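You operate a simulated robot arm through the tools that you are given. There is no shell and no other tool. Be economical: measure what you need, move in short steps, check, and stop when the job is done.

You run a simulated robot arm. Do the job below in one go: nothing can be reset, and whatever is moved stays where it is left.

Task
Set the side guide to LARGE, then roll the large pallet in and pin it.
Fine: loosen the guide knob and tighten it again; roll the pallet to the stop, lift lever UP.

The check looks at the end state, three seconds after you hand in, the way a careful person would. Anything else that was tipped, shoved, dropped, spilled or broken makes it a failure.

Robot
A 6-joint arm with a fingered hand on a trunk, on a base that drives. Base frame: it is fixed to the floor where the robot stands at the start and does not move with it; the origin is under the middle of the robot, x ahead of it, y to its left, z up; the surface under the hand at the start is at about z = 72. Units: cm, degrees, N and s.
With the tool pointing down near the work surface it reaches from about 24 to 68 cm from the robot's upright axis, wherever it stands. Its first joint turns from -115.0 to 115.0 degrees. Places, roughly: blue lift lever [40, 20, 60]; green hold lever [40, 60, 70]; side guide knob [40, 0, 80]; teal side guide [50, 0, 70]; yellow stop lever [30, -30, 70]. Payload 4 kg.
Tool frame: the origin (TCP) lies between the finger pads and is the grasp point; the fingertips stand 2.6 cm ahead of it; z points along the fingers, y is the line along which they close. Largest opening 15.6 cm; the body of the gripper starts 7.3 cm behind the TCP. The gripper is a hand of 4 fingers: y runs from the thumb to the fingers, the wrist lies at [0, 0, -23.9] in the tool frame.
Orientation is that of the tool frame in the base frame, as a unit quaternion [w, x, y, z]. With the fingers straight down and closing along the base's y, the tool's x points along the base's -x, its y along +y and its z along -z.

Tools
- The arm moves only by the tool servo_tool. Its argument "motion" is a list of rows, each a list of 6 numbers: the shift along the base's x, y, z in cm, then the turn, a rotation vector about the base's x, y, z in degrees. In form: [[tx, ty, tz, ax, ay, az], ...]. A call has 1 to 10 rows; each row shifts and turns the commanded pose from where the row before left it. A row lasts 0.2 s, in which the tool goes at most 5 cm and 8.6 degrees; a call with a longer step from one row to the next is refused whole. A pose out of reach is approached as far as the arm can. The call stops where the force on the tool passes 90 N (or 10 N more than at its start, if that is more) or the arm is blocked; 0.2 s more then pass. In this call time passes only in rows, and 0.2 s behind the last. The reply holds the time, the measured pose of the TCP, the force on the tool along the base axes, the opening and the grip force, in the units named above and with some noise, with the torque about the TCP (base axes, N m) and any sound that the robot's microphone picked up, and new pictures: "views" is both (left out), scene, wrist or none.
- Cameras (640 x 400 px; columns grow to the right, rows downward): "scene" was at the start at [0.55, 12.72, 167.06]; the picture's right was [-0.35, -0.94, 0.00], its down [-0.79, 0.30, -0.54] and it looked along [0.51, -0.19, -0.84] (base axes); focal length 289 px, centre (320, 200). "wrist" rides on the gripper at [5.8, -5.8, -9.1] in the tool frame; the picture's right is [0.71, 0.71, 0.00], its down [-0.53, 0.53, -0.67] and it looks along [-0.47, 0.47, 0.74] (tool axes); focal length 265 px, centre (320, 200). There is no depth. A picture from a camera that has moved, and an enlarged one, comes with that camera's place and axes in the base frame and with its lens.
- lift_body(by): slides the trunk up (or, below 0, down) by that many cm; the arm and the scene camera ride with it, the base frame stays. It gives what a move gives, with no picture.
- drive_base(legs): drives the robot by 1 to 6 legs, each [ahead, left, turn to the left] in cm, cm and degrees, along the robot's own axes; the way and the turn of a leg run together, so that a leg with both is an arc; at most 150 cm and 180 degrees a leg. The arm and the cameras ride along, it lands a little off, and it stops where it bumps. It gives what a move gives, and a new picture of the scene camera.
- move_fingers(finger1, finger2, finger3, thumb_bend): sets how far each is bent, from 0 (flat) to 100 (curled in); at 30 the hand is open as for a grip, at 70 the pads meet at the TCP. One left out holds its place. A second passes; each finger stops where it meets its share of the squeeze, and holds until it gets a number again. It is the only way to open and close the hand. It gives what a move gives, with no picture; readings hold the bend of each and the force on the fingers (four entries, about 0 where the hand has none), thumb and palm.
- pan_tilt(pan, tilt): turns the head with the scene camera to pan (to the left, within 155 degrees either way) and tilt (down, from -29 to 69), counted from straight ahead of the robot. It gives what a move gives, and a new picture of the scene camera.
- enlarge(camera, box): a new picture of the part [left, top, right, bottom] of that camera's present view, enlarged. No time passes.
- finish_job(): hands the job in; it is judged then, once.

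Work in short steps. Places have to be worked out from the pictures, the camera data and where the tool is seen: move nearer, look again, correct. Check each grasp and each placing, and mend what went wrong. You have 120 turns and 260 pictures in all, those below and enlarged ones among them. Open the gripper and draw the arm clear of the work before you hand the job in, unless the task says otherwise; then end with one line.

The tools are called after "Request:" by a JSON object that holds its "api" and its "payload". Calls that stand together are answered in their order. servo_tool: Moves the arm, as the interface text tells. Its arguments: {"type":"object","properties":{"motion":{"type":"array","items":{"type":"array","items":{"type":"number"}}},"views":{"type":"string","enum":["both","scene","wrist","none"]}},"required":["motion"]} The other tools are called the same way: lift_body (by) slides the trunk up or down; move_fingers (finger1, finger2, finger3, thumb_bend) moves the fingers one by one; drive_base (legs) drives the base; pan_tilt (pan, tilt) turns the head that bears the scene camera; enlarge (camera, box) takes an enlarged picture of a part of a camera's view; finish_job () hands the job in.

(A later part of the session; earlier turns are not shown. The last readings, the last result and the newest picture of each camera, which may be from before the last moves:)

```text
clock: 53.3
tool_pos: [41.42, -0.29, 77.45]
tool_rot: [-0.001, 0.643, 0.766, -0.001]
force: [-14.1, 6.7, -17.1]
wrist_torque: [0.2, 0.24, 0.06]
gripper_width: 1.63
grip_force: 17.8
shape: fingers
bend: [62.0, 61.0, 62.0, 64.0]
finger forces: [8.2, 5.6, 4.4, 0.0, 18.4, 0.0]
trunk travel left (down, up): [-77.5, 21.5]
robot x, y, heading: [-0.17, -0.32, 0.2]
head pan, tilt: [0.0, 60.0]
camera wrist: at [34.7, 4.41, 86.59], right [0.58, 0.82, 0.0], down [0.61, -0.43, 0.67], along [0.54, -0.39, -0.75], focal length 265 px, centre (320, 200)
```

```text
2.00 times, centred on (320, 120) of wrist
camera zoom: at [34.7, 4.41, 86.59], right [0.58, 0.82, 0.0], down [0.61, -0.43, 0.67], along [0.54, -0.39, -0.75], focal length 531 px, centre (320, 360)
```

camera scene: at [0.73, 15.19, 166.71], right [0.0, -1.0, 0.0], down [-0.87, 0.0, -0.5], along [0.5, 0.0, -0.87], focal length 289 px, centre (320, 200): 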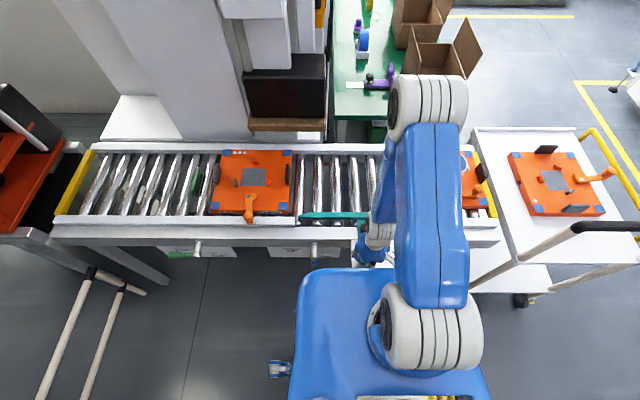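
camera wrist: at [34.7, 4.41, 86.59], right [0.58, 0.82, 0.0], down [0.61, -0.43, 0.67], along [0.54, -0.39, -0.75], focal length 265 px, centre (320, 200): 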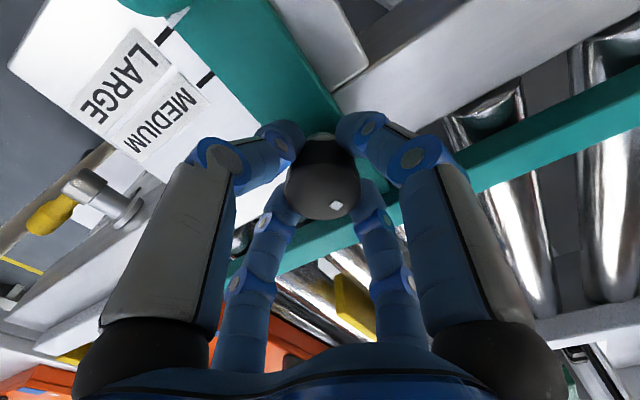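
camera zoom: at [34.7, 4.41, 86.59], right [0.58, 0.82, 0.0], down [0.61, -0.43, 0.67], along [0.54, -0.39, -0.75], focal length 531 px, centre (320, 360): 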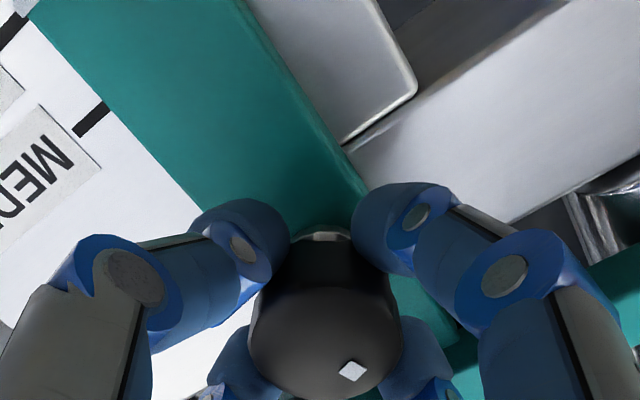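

No resistance yet though the dot is near its original place. I'll release, rise, and compare from the initial viewpoint.

Request:
{"api": "move_fingers", "payload": {"finger1": 55, "finger2": 55, "finger3": 55, "thumb_bend": 55}}

Request:
{"api": "servo_tool", "payload": {"motion": [[0, 0, 3, 0, 0, 0], [0, 0, 1.8, 0, 0, 8], [0, 0, 0, 0, 0, 8], [0, 0, 0, 0, 0, 8], [0, 0, 0, 0, 0, 8], [0, 0, 0, 0, 0, 8], [0, 0, 0, 0, 0, 8], [0, 0, 0, 0, 0, 8], [0, 0, 0, 0, 0, 8], [0, 0, 0, 0, 0, 8]], "views": "none"}}

Request:
{"api": "servo_tool", "payload": {"motion": [[0, 0, 0, 0, 0, 8]], "views": "wrist"}}

Request:
{"api": "enlarge", "payload": {"camera": "wrist", "box": [200, 50, 440, 250]}}

```text
clock: 54.3
tool_pos: [41.65, -0.63, 77.49]
tool_rot: [0.001, 0.643, 0.766, 0.0]
force: [1.2, -0.6, 0.0]
wrist_torque: [-0.02, 0.02, 0.0]
gripper_width: 3.65
grip_force: 0.0
shape: fingers
bend: [55.0, 55.0, 55.0, 55.0]
finger forces: [0.0, 0.1, 0.1, 0.0, 0.0, 0.0]
trunk travel left (down, up): [-77.5, 21.5]
robot x, y, heading: [-0.13, 0.21, 0.1]
head pan, tilt: [0.0, 60.0]
```

```text
clock: 56.5
tool_pos: [41.65, -0.42, 82.18]
tool_rot: [0.0, 0.068, 0.998, 0.0]
force: [-0.1, -0.3, -0.4]
wrist_torque: [-0.03, 0.02, -0.01]
gripper_width: 3.64
grip_force: 0.2
shape: fingers
bend: [55.0, 55.0, 55.0, 55.0]
finger forces: [0.1, 0.1, 0.0, 0.1, 0.0, 0.0]
trunk travel left (down, up): [-77.5, 21.5]
robot x, y, heading: [-0.17, -0.03, 0.1]
head pan, tilt: [0.0, 60.0]
```

```text
clock: 56.9
tool_pos: [41.59, -0.48, 82.15]
tool_rot: [-0.001, -0.002, 1.0, 0.0]
force: [-0.2, -0.2, -0.2]
wrist_torque: [-0.01, -0.01, -0.03]
gripper_width: 3.63
grip_force: 0.1
shape: fingers
bend: [55.0, 55.0, 55.0, 55.0]
finger forces: [0.0, 0.1, 0.1, 0.0, 0.0, 0.0]
trunk travel left (down, up): [-77.5, 21.5]
robot x, y, heading: [-0.17, 0.16, 0.0]
head pan, tilt: [0.0, 60.0]
camera wrist: at [35.78, -6.15, 91.35], right [-0.71, 0.71, 0.0], down [0.53, 0.53, 0.67], along [0.47, 0.47, -0.74], focal length 265 px, centre (320, 200)
```

wrist: 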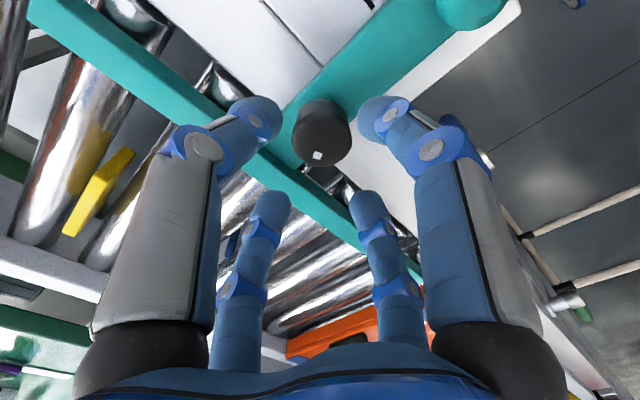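

```text
2.00 times, centred on (320, 150) of wrist
camera zoom: at [35.78, -6.15, 91.35], right [-0.71, 0.71, 0.0], down [0.53, 0.53, 0.67], along [0.47, 0.47, -0.74], focal length 531 px, centre (320, 300)
```

zoom: 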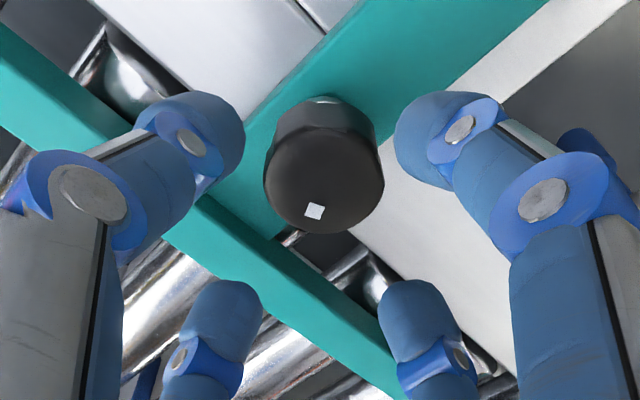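

From this view the dot is ~10–20° short of its original tight position. Grip again and turn further clockwise until it resists.

Request:
{"api": "servo_tool", "payload": {"motion": [[0, 0, 0, 0, 0, 8], [0, 0, 0, 0, 0, 8], [0, 0, 0, 0, 0, 8], [0, 0, -2.5, 0, 0, 0], [0, 0, -2.4, 0, 0, 0]], "views": "none"}}

Request:
{"api": "move_fingers", "payload": {"finger1": 80, "finger2": 80, "finger3": 80, "thumb_bend": 80}}

Request:
{"api": "servo_tool", "payload": {"motion": [[0, 0, 0, 0, 0, -8], [0, 0, 0, 0, 0, -8], [0, 0, 0, 0, 0, -8], [0, 0, 0, 0, 0, -8], [0, 0, 0, 0, 0, -8]], "views": "wrist"}}

Request:
{"api": "enlarge", "payload": {"camera": "wrist", "box": [200, 20, 440, 220]}}

```text
clock: 58.1
tool_pos: [41.64, -0.49, 77.15]
tool_rot: [0.0, -0.208, 0.978, 0.0]
force: [-0.2, 0.1, -0.6]
wrist_torque: [-0.02, -0.03, -0.03]
gripper_width: 3.65
grip_force: 0.0
shape: fingers
bend: [55.0, 55.0, 55.0, 55.0]
finger forces: [0.1, 0.0, 0.0, 0.0, 0.1, 0.0]
trunk travel left (down, up): [-77.5, 21.5]
robot x, y, heading: [-0.24, 0.4, 0.1]
head pan, tilt: [0.0, 60.0]
```

```text
clock: 59.1
tool_pos: [41.67, -0.52, 77.19]
tool_rot: [0.0, -0.208, 0.978, 0.001]
force: [2.8, -11.9, -4.5]
wrist_torque: [-0.22, -0.02, 0.01]
gripper_width: 1.71
grip_force: 19.7
shape: fingers
bend: [61.0, 60.0, 61.0, 65.0]
finger forces: [7.2, 6.7, 6.0, 0.1, 19.9, 0.0]
trunk travel left (down, up): [-77.5, 21.5]
robot x, y, heading: [0.09, -0.46, 0.0]
head pan, tilt: [0.0, 60.0]
```

```text
clock: 60.3
tool_pos: [41.62, -0.56, 77.19]
tool_rot: [-0.001, 0.14, 0.99, 0.001]
force: [2.6, -17.7, -14.1]
wrist_torque: [-0.29, -0.06, 0.36]
gripper_width: 1.65
grip_force: 20.9
shape: fingers
bend: [61.0, 61.0, 62.0, 65.0]
finger forces: [8.2, 5.9, 4.7, 0.1, 22.8, 0.0]
trunk travel left (down, up): [-77.5, 21.5]
robot x, y, heading: [0.1, 0.16, 0.1]
head pan, tilt: [0.0, 60.0]
camera wrist: at [34.44, -4.43, 86.36], right [-0.48, 0.88, 0.0], down [0.65, 0.36, 0.67], along [0.58, 0.32, -0.74], focal length 265 px, centre (320, 200)
```

wrist: 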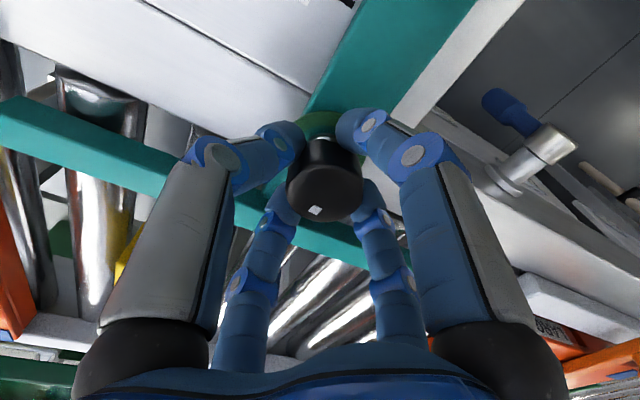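

```text
2.00 times, centred on (320, 120) of wrist
camera zoom: at [34.44, -4.43, 86.36], right [-0.48, 0.88, 0.0], down [0.65, 0.36, 0.67], along [0.58, 0.32, -0.74], focal length 531 px, centre (320, 360)
```

zoom: 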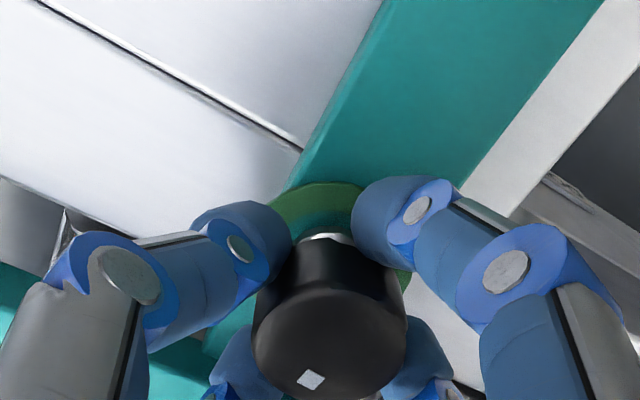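

The green ring is back and torque rose to 0.36 N·m: it's tight. One more small nudge, then release and rise.

Request:
{"api": "servo_tool", "payload": {"motion": [[0, 0, 0, 0, 0, -6]], "views": "none"}}

Request:
{"api": "move_fingers", "payload": {"finger1": 55, "finger2": 55, "finger3": 55, "thumb_bend": 55}}

Request:
{"api": "servo_tool", "payload": {"motion": [[0, 0, 3, 0, 0, 0], [0, 0, 3, 0, 0, 0], [-1, 0, 3, 0, 0, 6], [-4, 0, 3, 0, 0, 8], [-4, 0, 3, 0, 0, 8]], "views": "both"}}

Request:
{"api": "enlarge", "payload": {"camera": "wrist", "box": [200, 0, 440, 200]}}

```text
clock: 60.7
tool_pos: [41.68, -0.55, 77.21]
tool_rot: [-0.001, 0.191, 0.982, 0.0]
force: [2.5, -20.8, -11.9]
wrist_torque: [-0.39, -0.06, 0.46]
gripper_width: 1.62
grip_force: 21.6
shape: fingers
bend: [61.0, 61.0, 62.0, 65.0]
finger forces: [8.7, 5.9, 4.6, 0.1, 24.7, 0.1]
trunk travel left (down, up): [-77.5, 21.5]
robot x, y, heading: [-0.26, -0.12, -0.1]
head pan, tilt: [0.0, 60.0]
```

```text
clock: 61.7
tool_pos: [41.49, -0.42, 77.14]
tool_rot: [0.0, 0.191, 0.982, 0.0]
force: [-0.3, 0.8, 0.3]
wrist_torque: [-0.01, 0.0, -0.02]
gripper_width: 3.64
grip_force: 0.1
shape: fingers
bend: [55.0, 55.0, 55.0, 55.0]
finger forces: [0.0, 0.1, 0.0, 0.0, 0.0, 0.0]
trunk travel left (down, up): [-77.5, 21.5]
robot x, y, heading: [-0.16, -0.21, 0.0]
head pan, tilt: [0.0, 60.0]
```

```text
clock: 62.9
tool_pos: [31.95, -0.38, 92.13]
tool_rot: [0.001, -0.001, 1.0, 0.0]
force: [-0.6, -0.8, 0.1]
wrist_torque: [-0.02, -0.05, 0.02]
gripper_width: 3.65
grip_force: 0.0
shape: fingers
bend: [55.0, 55.0, 55.0, 55.0]
finger forces: [0.1, 0.0, 0.0, 0.0, 0.1, 0.0]
trunk travel left (down, up): [-77.5, 21.5]
robot x, y, heading: [-0.01, 0.1, 0.2]
head pan, tilt: [0.0, 60.0]
camera scene: at [0.35, 15.16, 166.72], right [0.0, -1.0, 0.0], down [-0.86, 0.0, -0.5], along [0.5, 0.0, -0.86], focal length 289 px, centre (320, 200)
camera wrist: at [26.24, -6.26, 101.34], right [-0.71, 0.71, 0.0], down [0.52, 0.53, 0.67], along [0.47, 0.47, -0.74], focal length 265 px, centre (320, 200)
```

scene: 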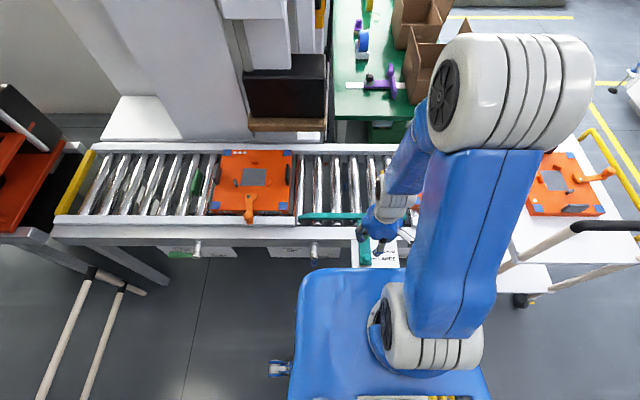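
wrist: 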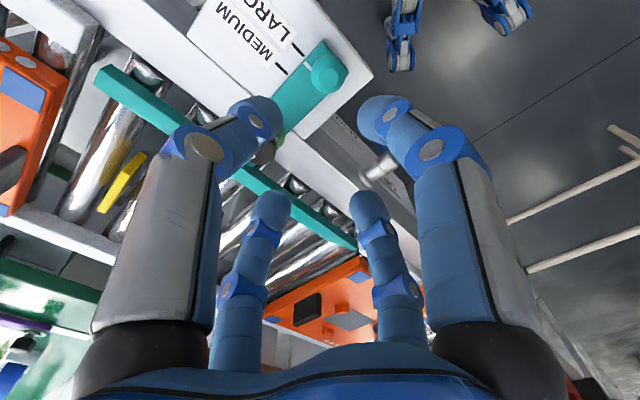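

```text
2.00 times, centred on (320, 100) of wrist
camera zoom: at [26.24, -6.26, 101.34], right [-0.71, 0.71, 0.0], down [0.52, 0.53, 0.67], along [0.47, 0.47, -0.74], focal length 531 px, centre (320, 400)
```

zoom: 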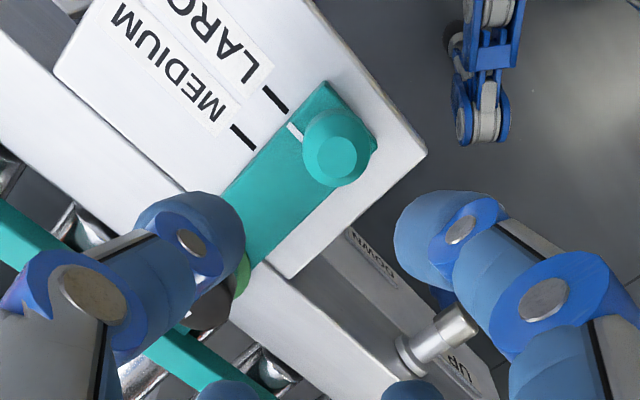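

Guide set to LARGE and tight. The large pallet spans roughly x 48–76, y 25–51, and must roll −y ~34 cm to the yellow stop. I need the base ~36 cm to the left to push it from its left side; I'll raise the arm and drive.

Request:
{"api": "servo_tool", "payload": {"motion": [[0, 0, 4, 0, 0, 0], [0, 0, 4, 0, 0, 0], [0, 0, 4, 0, 0, 0]], "views": "none"}}

Request:
{"api": "drive_base", "payload": {"legs": [[0, 36, 0]]}}

```text
clock: 63.7
tool_pos: [31.97, -0.43, 104.35]
tool_rot: [0.001, 0.001, 1.0, 0.001]
force: [-0.7, 0.8, 0.5]
wrist_torque: [0.02, -0.03, -0.02]
gripper_width: 3.64
grip_force: 0.1
shape: fingers
bend: [55.0, 55.0, 55.0, 55.0]
finger forces: [0.0, 0.0, 0.1, 0.1, 0.0, 0.0]
trunk travel left (down, up): [-77.5, 21.5]
robot x, y, heading: [0.2, -0.12, -0.0]
head pan, tilt: [0.0, 60.0]
```

```text
clock: 68.8
tool_pos: [32.31, 34.71, 104.33]
tool_rot: [-0.001, 0.001, 1.0, 0.0]
force: [0.4, -0.2, 0.2]
wrist_torque: [-0.02, 0.01, -0.04]
gripper_width: 3.62
grip_force: 0.2
shape: fingers
bend: [55.0, 55.0, 55.0, 55.0]
finger forces: [0.0, 0.0, 0.0, 0.1, 0.1, 0.0]
trunk travel left (down, up): [-77.5, 21.5]
robot x, y, heading: [0.09, 35.5, 0.0]
head pan, tilt: [0.0, 60.0]
camera scene: at [0.75, 50.73, 166.72], right [0.0, -1.0, 0.0], down [-0.87, 0.0, -0.5], along [0.5, 0.0, -0.87], focal length 289 px, centre (320, 200)
```

scene: 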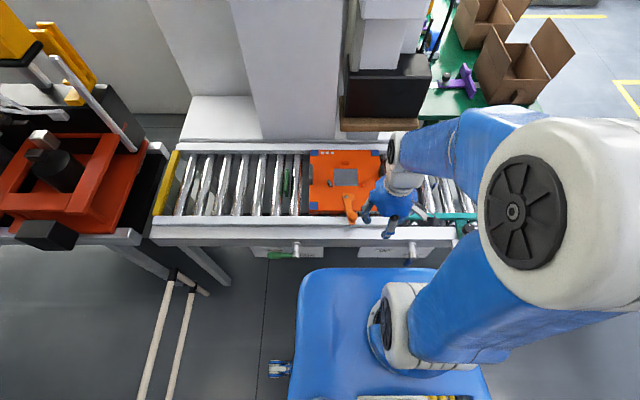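

Request:
{"api": "enlarge", "payload": {"camera": "scene", "box": [250, 130, 410, 270]}}

```text
2.86 times, centred on (330, 200) of scene
camera zoom: at [0.75, 50.73, 166.72], right [0.0, -1.0, 0.0], down [-0.87, 0.0, -0.5], along [0.5, 0.0, -0.87], focal length 826 px, centre (291, 200)
```

zoom: 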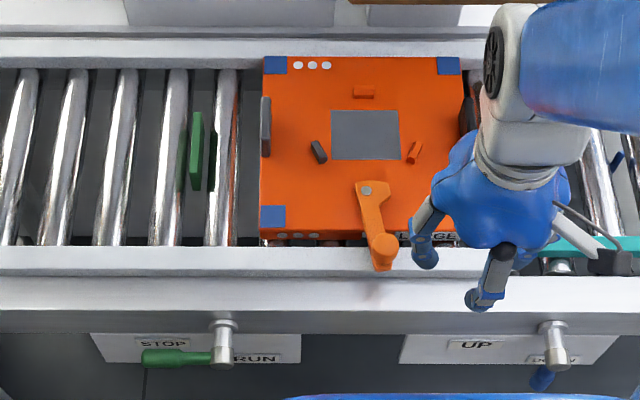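

Pallet left edge is at y≈54.6 with the grey block at x≈62; the green plate is at y≈62. I'll close the fingers into a compact pusher and go above the gap.

Request:
{"api": "move_fingers", "payload": {"finger1": 68, "finger2": 68, "finger3": 68, "thumb_bend": 68}}

Request:
{"api": "servo_tool", "payload": {"motion": [[2.87, 2.35, -0.5, 0, 0, 0], [2.87, 2.35, -0.5, 0, 0, 0], [2.87, 2.35, -1, 0, 0, 0], [2.87, 2.35, -1, 0, 0, 0], [2.87, 2.35, -1, 0, 0, 0], [2.87, 2.35, -1, 0, 0, 0], [2.87, 2.35, -1, 0, 0, 0], [2.87, 2.35, -1, 0, 0, 0], [2.87, 2.35, -2, 0, 0, 0], [2.87, 2.35, -2, 0, 0, 0]], "views": "both"}}

Request:
{"api": "enlarge", "payload": {"camera": "scene", "box": [250, 130, 410, 270]}}

```text
clock: 69.8
tool_pos: [32.42, 34.88, 104.27]
tool_rot: [0.0, 0.002, 1.0, 0.0]
force: [-0.7, -0.7, 0.1]
wrist_torque: [0.0, -0.01, -0.01]
gripper_width: 0.18
grip_force: 0.1
shape: fingers
bend: [68.0, 68.0, 68.0, 68.0]
finger forces: [0.0, 0.0, 0.0, 0.0, 0.0, 0.0]
trunk travel left (down, up): [-77.5, 21.5]
robot x, y, heading: [0.15, 35.95, -0.1]
head pan, tilt: [0.0, 60.0]
```

```text
clock: 72.0
tool_pos: [60.99, 58.46, 93.29]
tool_rot: [-0.001, 0.002, 1.0, 0.001]
force: [0.1, 0.7, -0.2]
wrist_torque: [0.01, 0.0, -0.02]
gripper_width: 0.16
grip_force: 0.1
shape: fingers
bend: [68.0, 68.0, 68.0, 68.0]
finger forces: [0.0, 0.0, 0.1, 0.0, 0.0, 0.0]
trunk travel left (down, up): [-77.5, 21.5]
robot x, y, heading: [-0.02, 35.18, -0.3]
head pan, tilt: [0.0, 60.0]
camera scene: at [0.95, 50.87, 166.71], right [0.0, -1.0, 0.0], down [-0.87, 0.0, -0.5], along [0.5, 0.0, -0.87], focal length 289 px, centre (320, 200)
camera wrist: at [55.28, 52.65, 102.49], right [-0.7, 0.71, 0.0], down [0.53, 0.53, 0.67], along [0.47, 0.47, -0.75], focal length 265 px, centre (320, 200)
```

scene: 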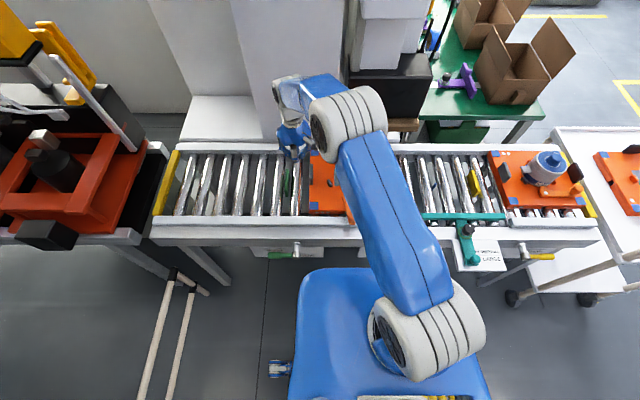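
wrist: 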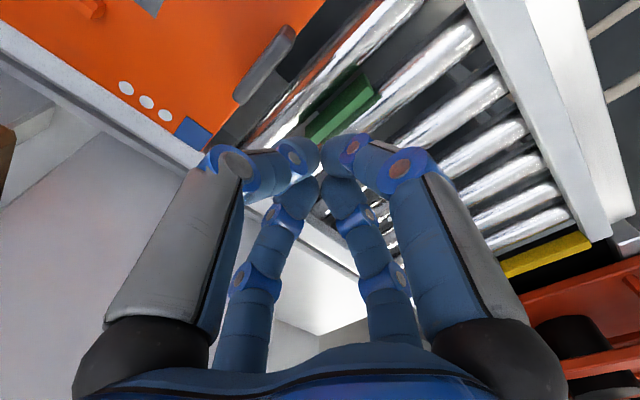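

```text
2.86 times, centred on (330, 200) of scene
camera zoom: at [0.95, 50.87, 166.71], right [0.0, -1.0, 0.0], down [-0.87, 0.0, -0.5], along [0.5, 0.0, -0.87], focal length 826 px, centre (291, 200)
```

zoom: 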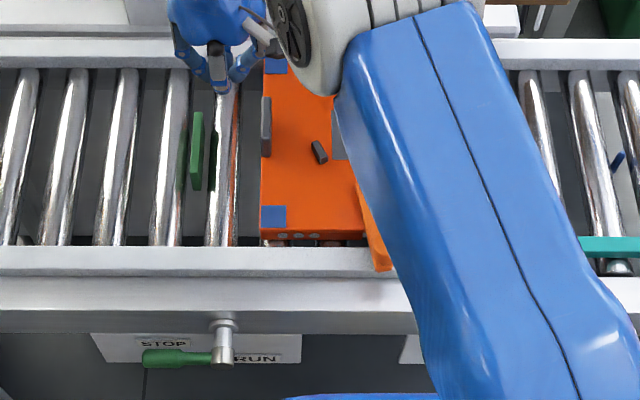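

Plate at y≈61–62.5, block face at ≈54.5; the gap's middle is ≈57.6. Shift to (62, 57.5) and descend in stages.

Request:
{"api": "servo_tool", "payload": {"motion": [[1, -0.9, -4, 0, 0, 0], [0, 0, -4, 0, 0, 0]], "views": "both"}}

Request:
{"api": "enlarge", "payload": {"camera": "scene", "box": [260, 110, 360, 210]}}

```text
clock: 72.6
tool_pos: [62.27, 57.35, 85.41]
tool_rot: [0.001, 0.002, 1.0, 0.001]
force: [0.0, -0.4, 0.1]
wrist_torque: [-0.05, -0.01, 0.03]
gripper_width: 0.17
grip_force: 0.1
shape: fingers
bend: [68.0, 68.0, 68.0, 68.0]
finger forces: [0.0, 0.0, 0.0, 0.1, 0.1, 0.0]
trunk travel left (down, up): [-77.5, 21.5]
robot x, y, heading: [-0.21, 35.68, -0.4]
head pan, tilt: [0.0, 60.0]
camera scene: at [0.55, 50.72, 166.73], right [0.0, -1.0, 0.0], down [-0.87, 0.0, -0.5], along [0.5, 0.0, -0.87], focal length 289 px, centre (320, 200)
camera wrist: at [56.31, 51.64, 94.55], right [-0.7, 0.71, 0.0], down [0.53, 0.52, 0.67], along [0.47, 0.47, -0.74], focal length 265 px, centre (320, 200)
```

scene: 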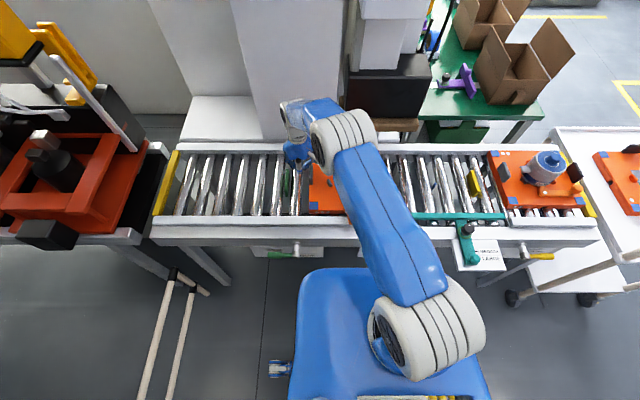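
wrist: 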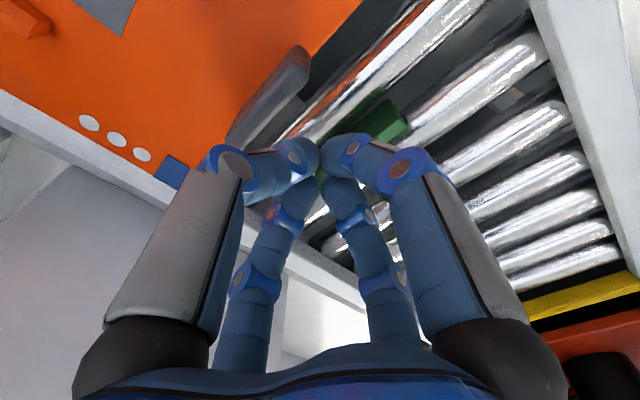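

```text
4.00 times, centred on (310, 160) of scene
camera zoom: at [0.55, 50.72, 166.73], right [0.0, -1.0, 0.0], down [-0.87, 0.0, -0.5], along [0.5, 0.0, -0.87], focal length 1157 px, centre (360, 360)
```

zoom: 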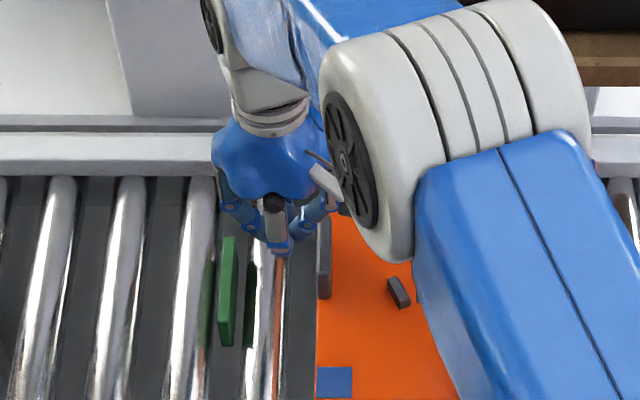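

Clear. Descend into the gap.

Request:
{"api": "servo_tool", "payload": {"motion": [[0, 0, -3, 0, 0, 0], [0, 0, -3, 0, 0, 0], [0, 0, -2, 0, 0, 0]], "views": "wrist"}}

```text
clock: 73.4
tool_pos: [62.41, 57.41, 77.15]
tool_rot: [-0.001, 0.002, 1.0, 0.001]
force: [1.0, 0.3, 0.4]
wrist_torque: [0.0, 0.03, 0.03]
gripper_width: 0.18
grip_force: 0.1
shape: fingers
bend: [68.0, 68.0, 68.0, 68.0]
finger forces: [0.0, 0.1, 0.0, 0.1, 0.0, 0.0]
trunk travel left (down, up): [-77.5, 21.5]
robot x, y, heading: [0.08, 35.48, -0.4]
head pan, tilt: [0.0, 60.0]
camera wrist: at [56.65, 51.69, 86.35], right [-0.7, 0.71, 0.0], down [0.53, 0.52, 0.67], along [0.47, 0.47, -0.75], focal length 265 px, centre (320, 200)
```

wrist: 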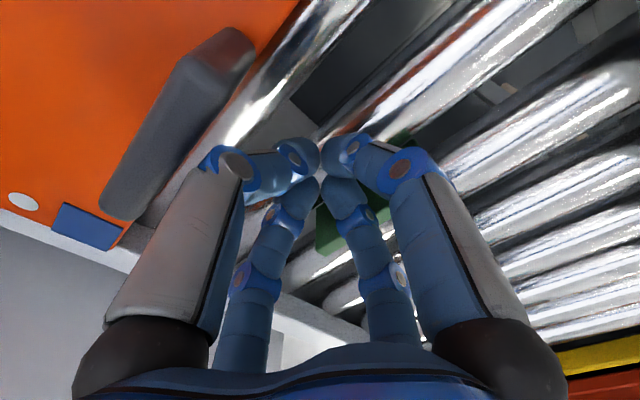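

In the gap without contact. Push gently toward −y.

Request:
{"api": "servo_tool", "payload": {"motion": [[0, -0.8, 0, 0, 0, 0], [0, -0.8, 0, 0, 0, 0], [0, -0.8, 0, 0, 0, 0], [0, -0.8, 0, 0, 0, 0], [0, -0.8, 0, 0, 0, 0], [0, -0.8, 0, 0, 0, 0]], "views": "both"}}

```text
clock: 74.8
tool_pos: [62.07, 52.55, 77.28]
tool_rot: [0.0, 0.002, 1.0, 0.0]
force: [0.9, 0.9, -0.2]
wrist_torque: [-0.04, 0.0, 0.0]
gripper_width: 0.16
grip_force: 0.6
shape: fingers
bend: [68.0, 68.0, 68.0, 68.0]
finger forces: [0.1, 0.0, 0.0, 0.1, 0.5, 0.0]
trunk travel left (down, up): [-77.5, 21.5]
robot x, y, heading: [0.16, 35.76, -0.0]
head pan, tilt: [0.0, 60.0]
camera scene: at [0.77, 50.71, 166.72], right [0.0, -1.0, 0.0], down [-0.87, 0.0, -0.5], along [0.5, 0.0, -0.87], focal length 289 px, centre (320, 200)
camera wrist: at [56.29, 46.86, 86.39], right [-0.71, 0.71, 0.0], down [0.53, 0.52, 0.67], along [0.47, 0.47, -0.74], focal length 265 px, centre (320, 200)
```

scene: 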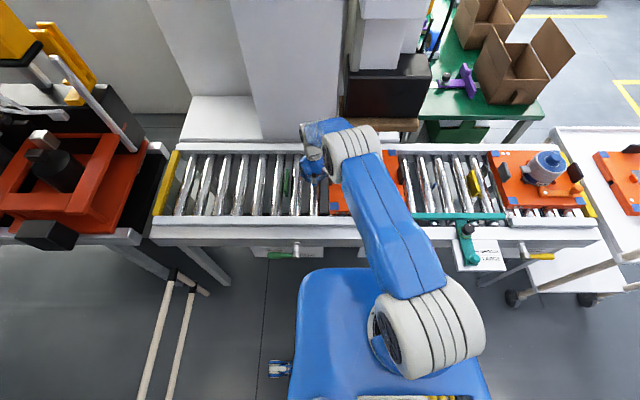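
wrist: 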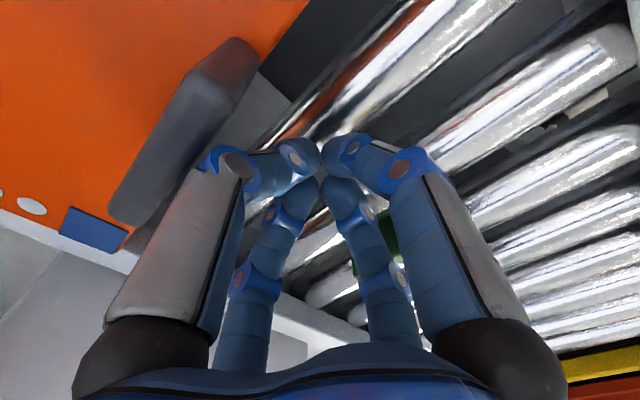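

It rolls easily (≈1 N). Continue to push in stages.

Request:
{"api": "servo_tool", "payload": {"motion": [[0, -1.2, 0, 0, 0, 0], [0, -1.2, 0, 0, 0, 0], [0, -1.2, 0, 0, 0, 0], [0, -1.2, 0, 0, 0, 0], [0, -1.2, 0, 0, 0, 0], [0, -1.2, 0, 0, 0, 0], [0, -1.2, 0, 0, 0, 0], [0, -1.2, 0, 0, 0, 0], [0, -1.2, 0, 0, 0, 0], [0, -1.2, 0, 0, 0, 0]], "views": "scene"}}

Request:
{"api": "enlarge", "payload": {"camera": "scene", "box": [320, 130, 520, 270]}}

```text
clock: 77.0
tool_pos: [62.05, 40.57, 77.37]
tool_rot: [0.001, 0.002, 1.0, 0.001]
force: [0.3, -0.6, -1.0]
wrist_torque: [0.0, 0.04, 0.0]
gripper_width: 0.14
grip_force: 0.0
shape: fingers
bend: [68.0, 68.0, 68.0, 68.0]
finger forces: [0.0, 0.0, 0.1, 0.0, 0.0, 0.0]
trunk travel left (down, up): [-77.5, 21.5]
robot x, y, heading: [0.02, 35.44, -0.3]
head pan, tilt: [0.0, 60.0]
camera scene: at [0.73, 50.64, 166.73], right [0.0, -1.0, 0.0], down [-0.87, 0.0, -0.5], along [0.5, 0.0, -0.87], focal length 289 px, centre (320, 200)
```

scene: 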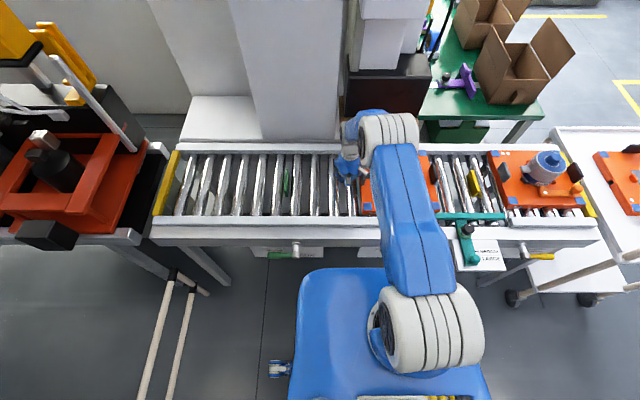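

```text
2.86 times, centred on (420, 200) of scene
camera zoom: at [0.73, 50.64, 166.73], right [0.0, -1.0, 0.0], down [-0.87, 0.0, -0.5], along [0.5, 0.0, -0.87], focal length 826 px, centre (34, 200)
```

zoom: 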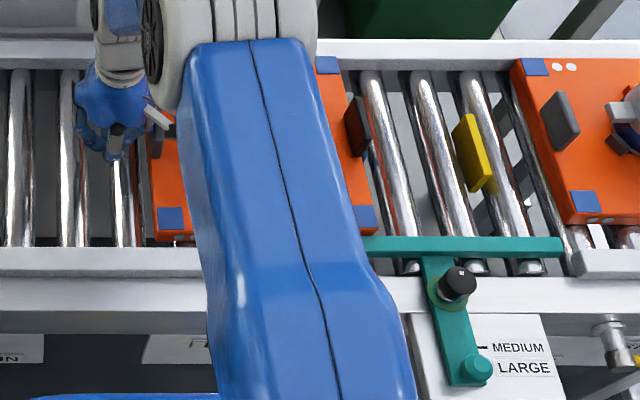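

The pallet rolled ahead slightly; ~14 cm remain to the yellow stop. Continue more slowly.

Request:
{"api": "servo_tool", "payload": {"motion": [[0, -0.8, 0, 0, 0, 0], [0, -0.8, 0, 0, 0, 0], [0, -0.8, 0, 0, 0, 0], [0, -0.8, 0, 0, 0, 0], [0, -0.8, 0, 0, 0, 0], [0, -0.8, 0, 0, 0, 0], [0, -0.8, 0, 0, 0, 0], [0, -0.8, 0, 0, 0, 0], [0, -0.8, 0, 0, 0, 0], [0, -0.8, 0, 0, 0, 0]], "views": "scene"}}

Request:
{"api": "enlarge", "payload": {"camera": "scene", "box": [320, 130, 520, 270]}}

```text
clock: 79.2
tool_pos: [62.12, 32.52, 77.25]
tool_rot: [0.0, 0.002, 1.0, 0.001]
force: [-0.2, 0.6, 0.1]
wrist_torque: [-0.07, -0.01, 0.02]
gripper_width: 0.15
grip_force: 0.6
shape: fingers
bend: [68.0, 68.0, 68.0, 68.0]
finger forces: [0.1, 0.0, 0.0, 0.0, 0.9, 0.0]
trunk travel left (down, up): [-77.5, 21.5]
robot x, y, heading: [-0.16, 35.57, -0.2]
head pan, tilt: [0.0, 60.0]
camera scene: at [0.74, 50.71, 166.72], right [0.0, -1.0, 0.0], down [-0.87, 0.0, -0.5], along [0.5, 0.0, -0.87], focal length 289 px, centre (320, 200)
```

scene: 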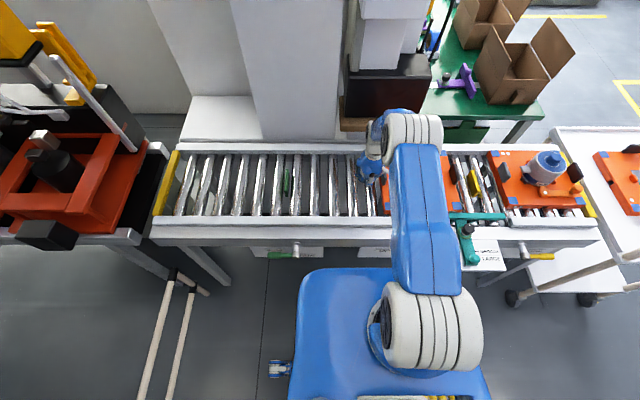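

```text
2.86 times, centred on (420, 200) of scene
camera zoom: at [0.74, 50.71, 166.72], right [0.0, -1.0, 0.0], down [-0.87, 0.0, -0.5], along [0.5, 0.0, -0.87], focal length 826 px, centre (34, 200)
```

zoom: 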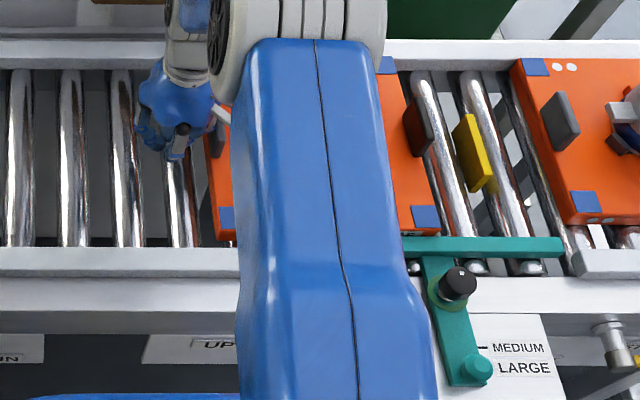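

~5.5 cm remain, aligned along the guide. Push 4.8 cm slowly.

Request:
{"api": "servo_tool", "payload": {"motion": [[0, -0.6, 0, 0, 0, 0], [0, -0.6, 0, 0, 0, 0], [0, -0.6, 0, 0, 0, 0], [0, -0.6, 0, 0, 0, 0], [0, -0.6, 0, 0, 0, 0], [0, -0.6, 0, 0, 0, 0], [0, -0.6, 0, 0, 0, 0], [0, -0.6, 0, 0, 0, 0]], "views": "scene"}}

Request:
{"api": "enlarge", "payload": {"camera": "scene", "box": [320, 130, 520, 270]}}

```text
clock: 81.0
tool_pos: [62.09, 27.85, 77.27]
tool_rot: [0.0, 0.001, 1.0, 0.0]
force: [0.0, 0.4, 0.0]
wrist_torque: [-0.02, 0.02, -0.02]
gripper_width: 0.16
grip_force: 0.3
shape: fingers
bend: [68.0, 68.0, 68.0, 68.0]
finger forces: [0.0, 0.0, 0.0, 0.0, 0.4, 0.1]
trunk travel left (down, up): [-77.5, 21.5]
robot x, y, heading: [-0.11, 35.37, -0.0]
head pan, tilt: [0.0, 60.0]
camera scene: at [0.74, 50.72, 166.72], right [0.0, -1.0, 0.0], down [-0.87, 0.0, -0.5], along [0.5, 0.0, -0.87], focal length 289 px, centre (320, 200)
```

scene: 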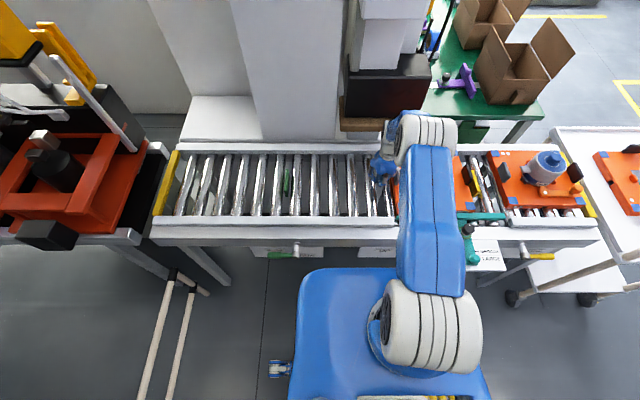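

```text
2.86 times, centred on (420, 200) of scene
camera zoom: at [0.74, 50.72, 166.72], right [0.0, -1.0, 0.0], down [-0.87, 0.0, -0.5], along [0.5, 0.0, -0.87], focal length 826 px, centre (34, 200)
```

zoom: 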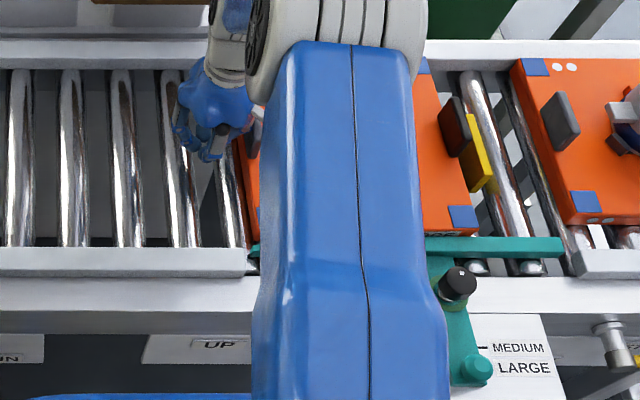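

Very near the stop. Push on gently until force appears.

Request:
{"api": "servo_tool", "payload": {"motion": [[0, -0.4, 0, 0, 0, 0], [0, -0.4, 0, 0, 0, 0], [0, -0.4, 0, 0, 0, 0], [0, -0.4, 0, 0, 0, 0]], "views": "scene"}}

Request:
{"api": "enlarge", "payload": {"camera": "scene", "box": [320, 130, 520, 270]}}

```text
clock: 82.0
tool_pos: [62.08, 26.11, 77.36]
tool_rot: [0.0, 0.002, 1.0, -0.001]
force: [0.0, -0.3, 0.2]
wrist_torque: [-0.03, -0.01, 0.01]
gripper_width: 0.14
grip_force: 0.4
shape: fingers
bend: [68.0, 68.0, 68.0, 68.0]
finger forces: [0.0, 0.1, 0.0, 0.1, 0.5, 0.0]
trunk travel left (down, up): [-77.5, 21.5]
robot x, y, heading: [-0.34, 35.58, 0.0]
head pan, tilt: [0.0, 60.0]
camera scene: at [0.74, 50.73, 166.72], right [0.0, -1.0, 0.0], down [-0.87, 0.0, -0.5], along [0.5, 0.0, -0.87], focal length 289 px, centre (320, 200)
```

scene: 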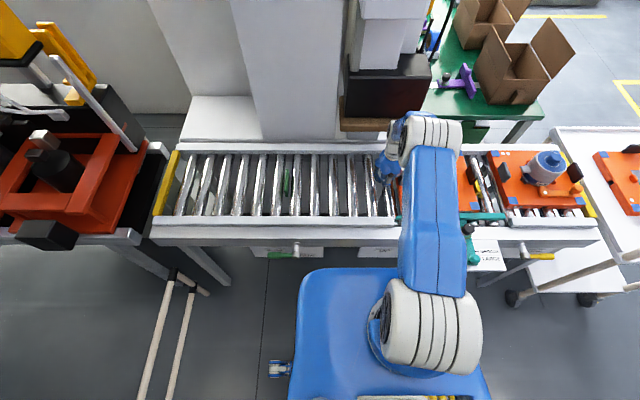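

```text
2.86 times, centred on (420, 200) of scene
camera zoom: at [0.74, 50.73, 166.72], right [0.0, -1.0, 0.0], down [-0.87, 0.0, -0.5], along [0.5, 0.0, -0.87], focal length 826 px, centre (34, 200)
```

zoom: 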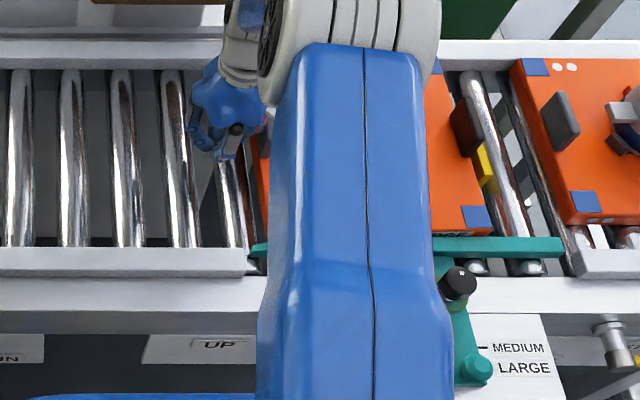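

Not yet at the stop (no force). Continue.

Request:
{"api": "servo_tool", "payload": {"motion": [[0, -0.4, 0, 0, 0, 0], [0, -0.4, 0, 0, 0, 0], [0, -0.4, 0, 0, 0, 0], [0, -0.4, 0, 0, 0, 0]], "views": "scene"}}

Request:
{"api": "enlarge", "payload": {"camera": "scene", "box": [320, 130, 520, 270]}}

```text
clock: 83.0
tool_pos: [62.08, 24.62, 77.3]
tool_rot: [0.0, 0.002, 1.0, 0.0]
force: [0.3, 0.8, 0.2]
wrist_torque: [-0.05, 0.01, 0.0]
gripper_width: 0.13
grip_force: 0.1
shape: fingers
bend: [68.0, 68.0, 68.0, 68.0]
finger forces: [0.1, 0.0, 0.0, 0.0, 0.6, 0.0]
trunk travel left (down, up): [-77.5, 21.5]
robot x, y, heading: [-0.01, 35.48, -0.3]
head pan, tilt: [0.0, 60.0]
camera scene: at [0.74, 50.74, 166.72], right [0.0, -1.0, 0.0], down [-0.87, 0.0, -0.5], along [0.5, 0.0, -0.87], focal length 289 px, centre (320, 200)
```

scene: 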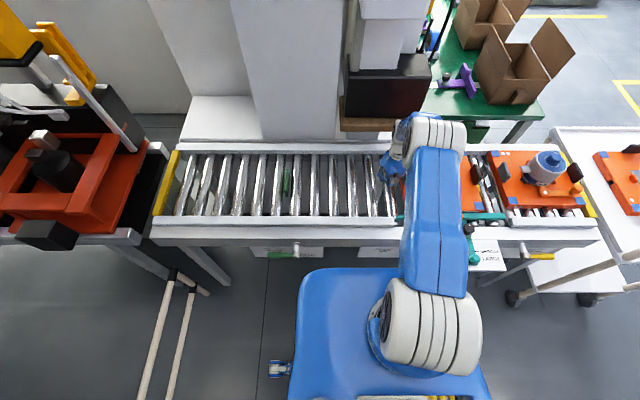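

```text
2.86 times, centred on (420, 200) of scene
camera zoom: at [0.74, 50.74, 166.72], right [0.0, -1.0, 0.0], down [-0.87, 0.0, -0.5], along [0.5, 0.0, -0.87], focal length 826 px, centre (34, 200)
```

zoom: 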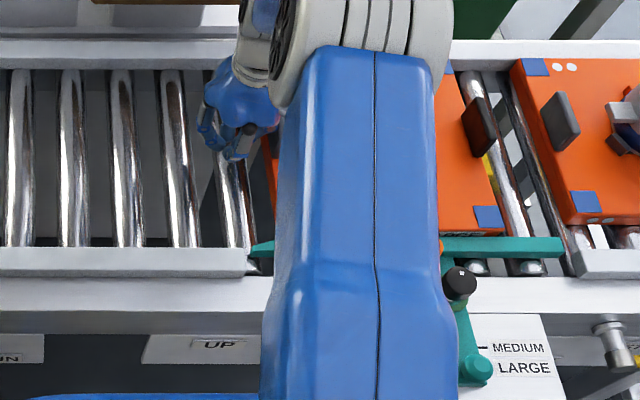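

Continue in smaller steps watching for force.

Request:
{"api": "servo_tool", "payload": {"motion": [[0, -0.3, 0, 0, 0, 0], [0, -0.3, 0, 0, 0, 0], [0, -0.3, 0, 0, 0, 0], [0, -0.3, 0, 0, 0, 0]], "views": "scene"}}

Request:
{"api": "enlarge", "payload": {"camera": "scene", "box": [420, 130, 520, 230]}}

```text
clock: 84.0
tool_pos: [62.29, 23.95, 77.29]
tool_rot: [0.0, 0.001, 1.0, -0.001]
force: [3.2, 25.5, 8.1]
wrist_torque: [-0.98, 0.08, 0.17]
gripper_width: 0.0
grip_force: 12.6
shape: fingers
bend: [68.0, 68.0, 68.0, 70.0]
finger forces: [0.1, 0.0, 0.0, 0.0, 26.3, 0.0]
trunk travel left (down, up): [-77.5, 21.5]
robot x, y, heading: [-0.03, 35.54, -0.1]
head pan, tilt: [0.0, 60.0]
camera scene: at [0.7, 51.15, 166.69], right [0.0, -1.0, 0.0], down [-0.87, 0.0, -0.5], along [0.5, 0.0, -0.87], focal length 289 px, centre (320, 200)
```

scene: 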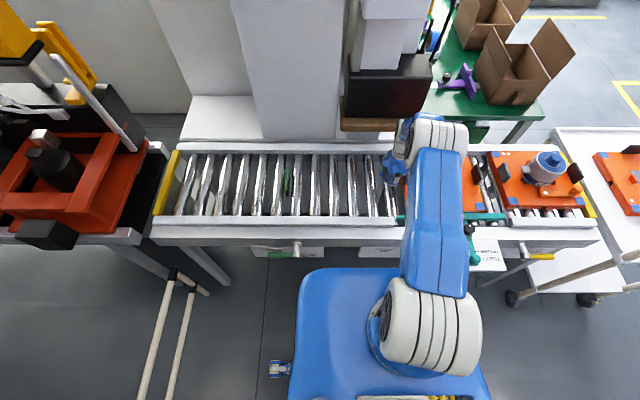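

```text
4.00 times, centred on (470, 180) of scene
camera zoom: at [0.7, 51.15, 166.69], right [0.0, -1.0, 0.0], down [-0.87, 0.0, -0.5], along [0.5, 0.0, -0.87], focal length 1157 px, centre (-280, 280)
```

zoom: 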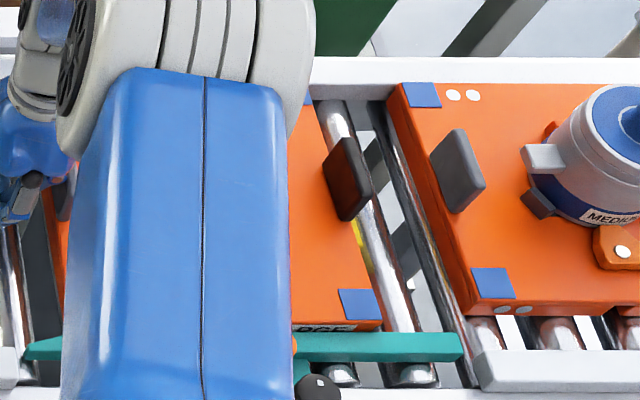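

25 N reaction: pallet is against the stop. Back off gently and rise, then inspect.

Request:
{"api": "servo_tool", "payload": {"motion": [[0, 0.3, 0, 0, 0, 0], [0, 0.6, 0, 0, 0, 0], [0, 1.5, 0, 0, 0, 0], [0, 1.5, 3, 0, 0, 0], [0, 0, 5, 0, 0, 0], [-3, 0, 5, 0, 0, 0], [-4, 0, 3, 0, 0, 0], [-4, 0, 0, 0, 0, 0], [-4, 0, 0, 0, 0, 0], [-4, 0, 0, 0, 0, 0]], "views": "scene"}}

Request:
{"api": "servo_tool", "payload": {"motion": [[-4, 3, 0, 0, 0, 0], [-4, 3, 0, 0, 0, 0]], "views": "both"}}

```text
refused: row 6 steps farther than a row can; nothing moved
```

```text
clock: 84.6
tool_pos: [54.02, 29.11, 77.15]
tool_rot: [-0.001, 0.002, 1.0, -0.001]
force: [0.5, -0.6, -0.2]
wrist_torque: [-0.02, 0.01, -0.03]
gripper_width: 0.16
grip_force: 0.0
shape: fingers
bend: [68.0, 68.0, 68.0, 68.0]
finger forces: [0.1, 0.1, 0.1, 0.0, 0.1, 0.0]
trunk travel left (down, up): [-77.5, 21.5]
robot x, y, heading: [0.35, 35.34, -0.5]
head pan, tilt: [0.0, 60.0]
camera scene: at [0.78, 50.83, 166.7], right [0.0, -1.0, 0.0], down [-0.87, 0.0, -0.5], along [0.5, 0.0, -0.87], focal length 289 px, centre (320, 200)
camera wrist: at [48.29, 23.46, 86.3], right [-0.7, 0.71, 0.0], down [0.53, 0.52, 0.67], along [0.47, 0.47, -0.74], focal length 265 px, centre (320, 200)
```

scene: 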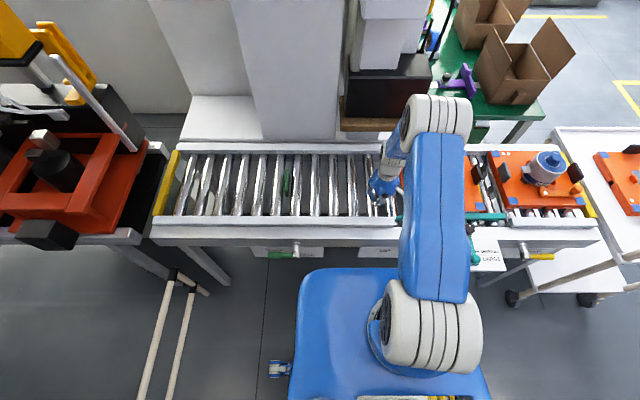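
wrist: 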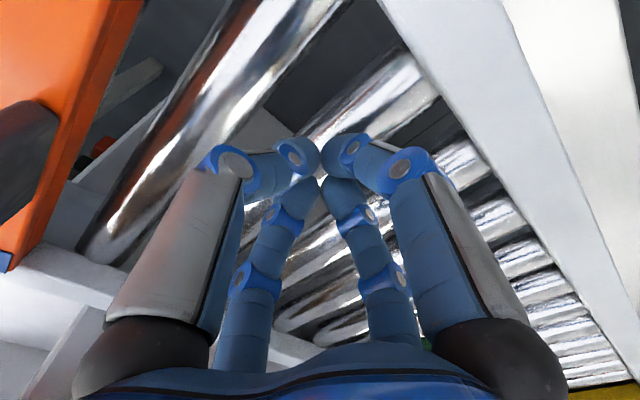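

The first call was refused but the second moved the hand clear without contact. Now rise and draw back.

Request:
{"api": "servo_tool", "payload": {"motion": [[0, 0, 4.5, 0, 0, 0], [0, 0, 4.5, 0, 0, 0], [0, 0, 4.5, 0, 0, 0], [-3.5, 2, 2, 0, 0, 0], [-3.5, 3, 0, 0, 0, 0], [-3.5, 3, 0, 0, 0, 0], [-3.5, 3, 0, 0, 0, 0], [-3.5, 3, 0, 0, 0, 0], [-3, 3, 0, 0, 0, 0]], "views": "scene"}}

Request:
{"api": "enlarge", "payload": {"camera": "scene", "box": [360, 130, 520, 270]}}

```text
clock: 86.6
tool_pos: [33.47, 46.22, 92.9]
tool_rot: [-0.001, 0.002, 1.0, 0.0]
force: [-1.2, -0.6, -0.6]
wrist_torque: [0.05, -0.01, 0.01]
gripper_width: 0.18
grip_force: 0.0
shape: fingers
bend: [68.0, 68.0, 68.0, 68.0]
finger forces: [0.0, 0.0, 0.1, 0.0, 0.1, 0.0]
trunk travel left (down, up): [-77.5, 21.5]
robot x, y, heading: [-0.08, 35.56, -0.3]
head pan, tilt: [0.0, 60.0]
camera scene: at [0.66, 50.85, 166.71], right [0.0, -1.0, 0.0], down [-0.87, 0.0, -0.5], along [0.5, 0.0, -0.87], focal length 289 px, centre (320, 200)
```

scene: 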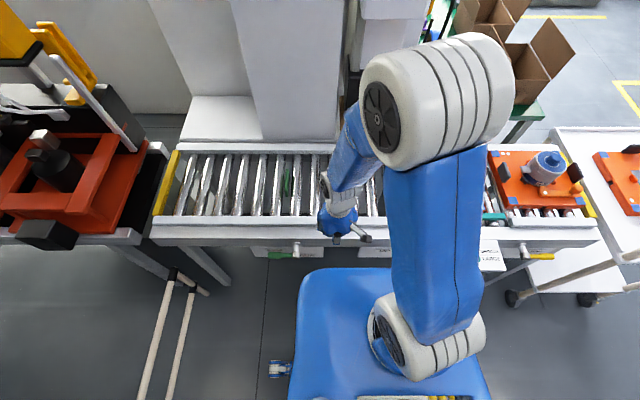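

```text
2.86 times, centred on (440, 200) of scene
camera zoom: at [0.66, 50.85, 166.71], right [0.0, -1.0, 0.0], down [-0.87, 0.0, -0.5], along [0.5, 0.0, -0.87], focal length 826 px, centre (-23, 200)
```

zoom: 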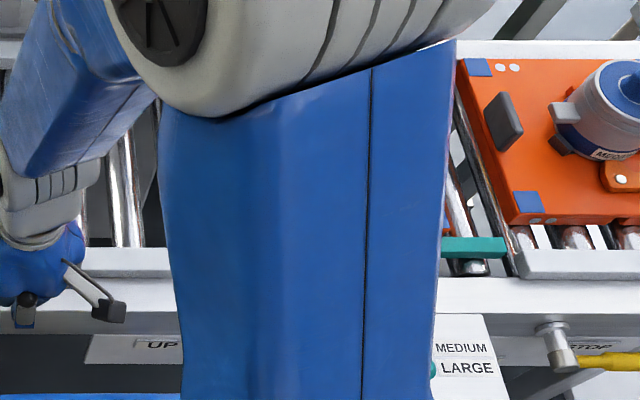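

Let me look at the lift lever panel with the head panned toward it.

Request:
{"api": "pan_tilt", "payload": {"pan": -35, "tilt": 62}}

Request:
{"api": "enlarge", "payload": {"camera": "scene", "box": [180, 100, 420, 300]}}

```text
clock: 87.6
tool_pos: [33.61, 46.19, 92.87]
tool_rot: [-0.001, 0.002, 1.0, 0.0]
force: [-0.1, -0.1, 1.4]
wrist_torque: [-0.01, 0.01, -0.01]
gripper_width: 0.16
grip_force: 0.0
shape: fingers
bend: [68.0, 68.0, 68.0, 68.0]
finger forces: [0.0, 0.1, 0.0, 0.0, 0.0, 0.0]
trunk travel left (down, up): [-77.5, 21.5]
robot x, y, heading: [0.31, 35.66, -0.3]
head pan, tilt: [-35.0, 62.0]
camera scene: at [-0.61, 47.03, 166.49], right [-0.58, -0.82, 0.0], down [-0.72, 0.51, -0.47], along [0.38, -0.27, -0.88], focal length 289 px, centre (320, 200)
```

scene: 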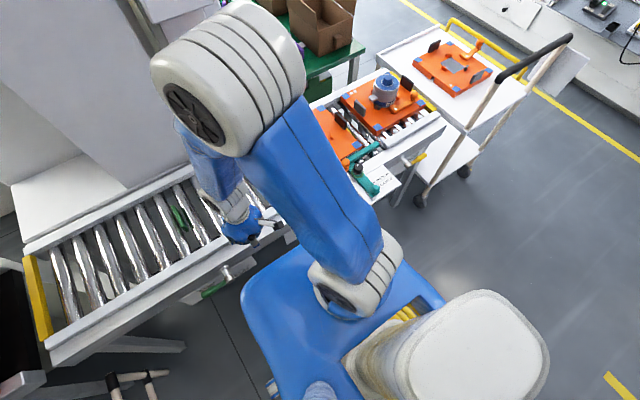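

```text
2.00 times, centred on (300, 200) of scene
camera zoom: at [-0.61, 47.03, 166.49], right [-0.58, -0.82, 0.0], down [-0.72, 0.51, -0.47], along [0.38, -0.27, -0.88], focal length 579 px, centre (360, 200)
```

zoom: 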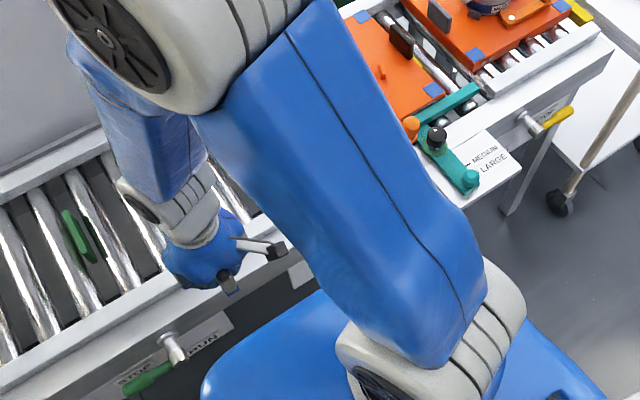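

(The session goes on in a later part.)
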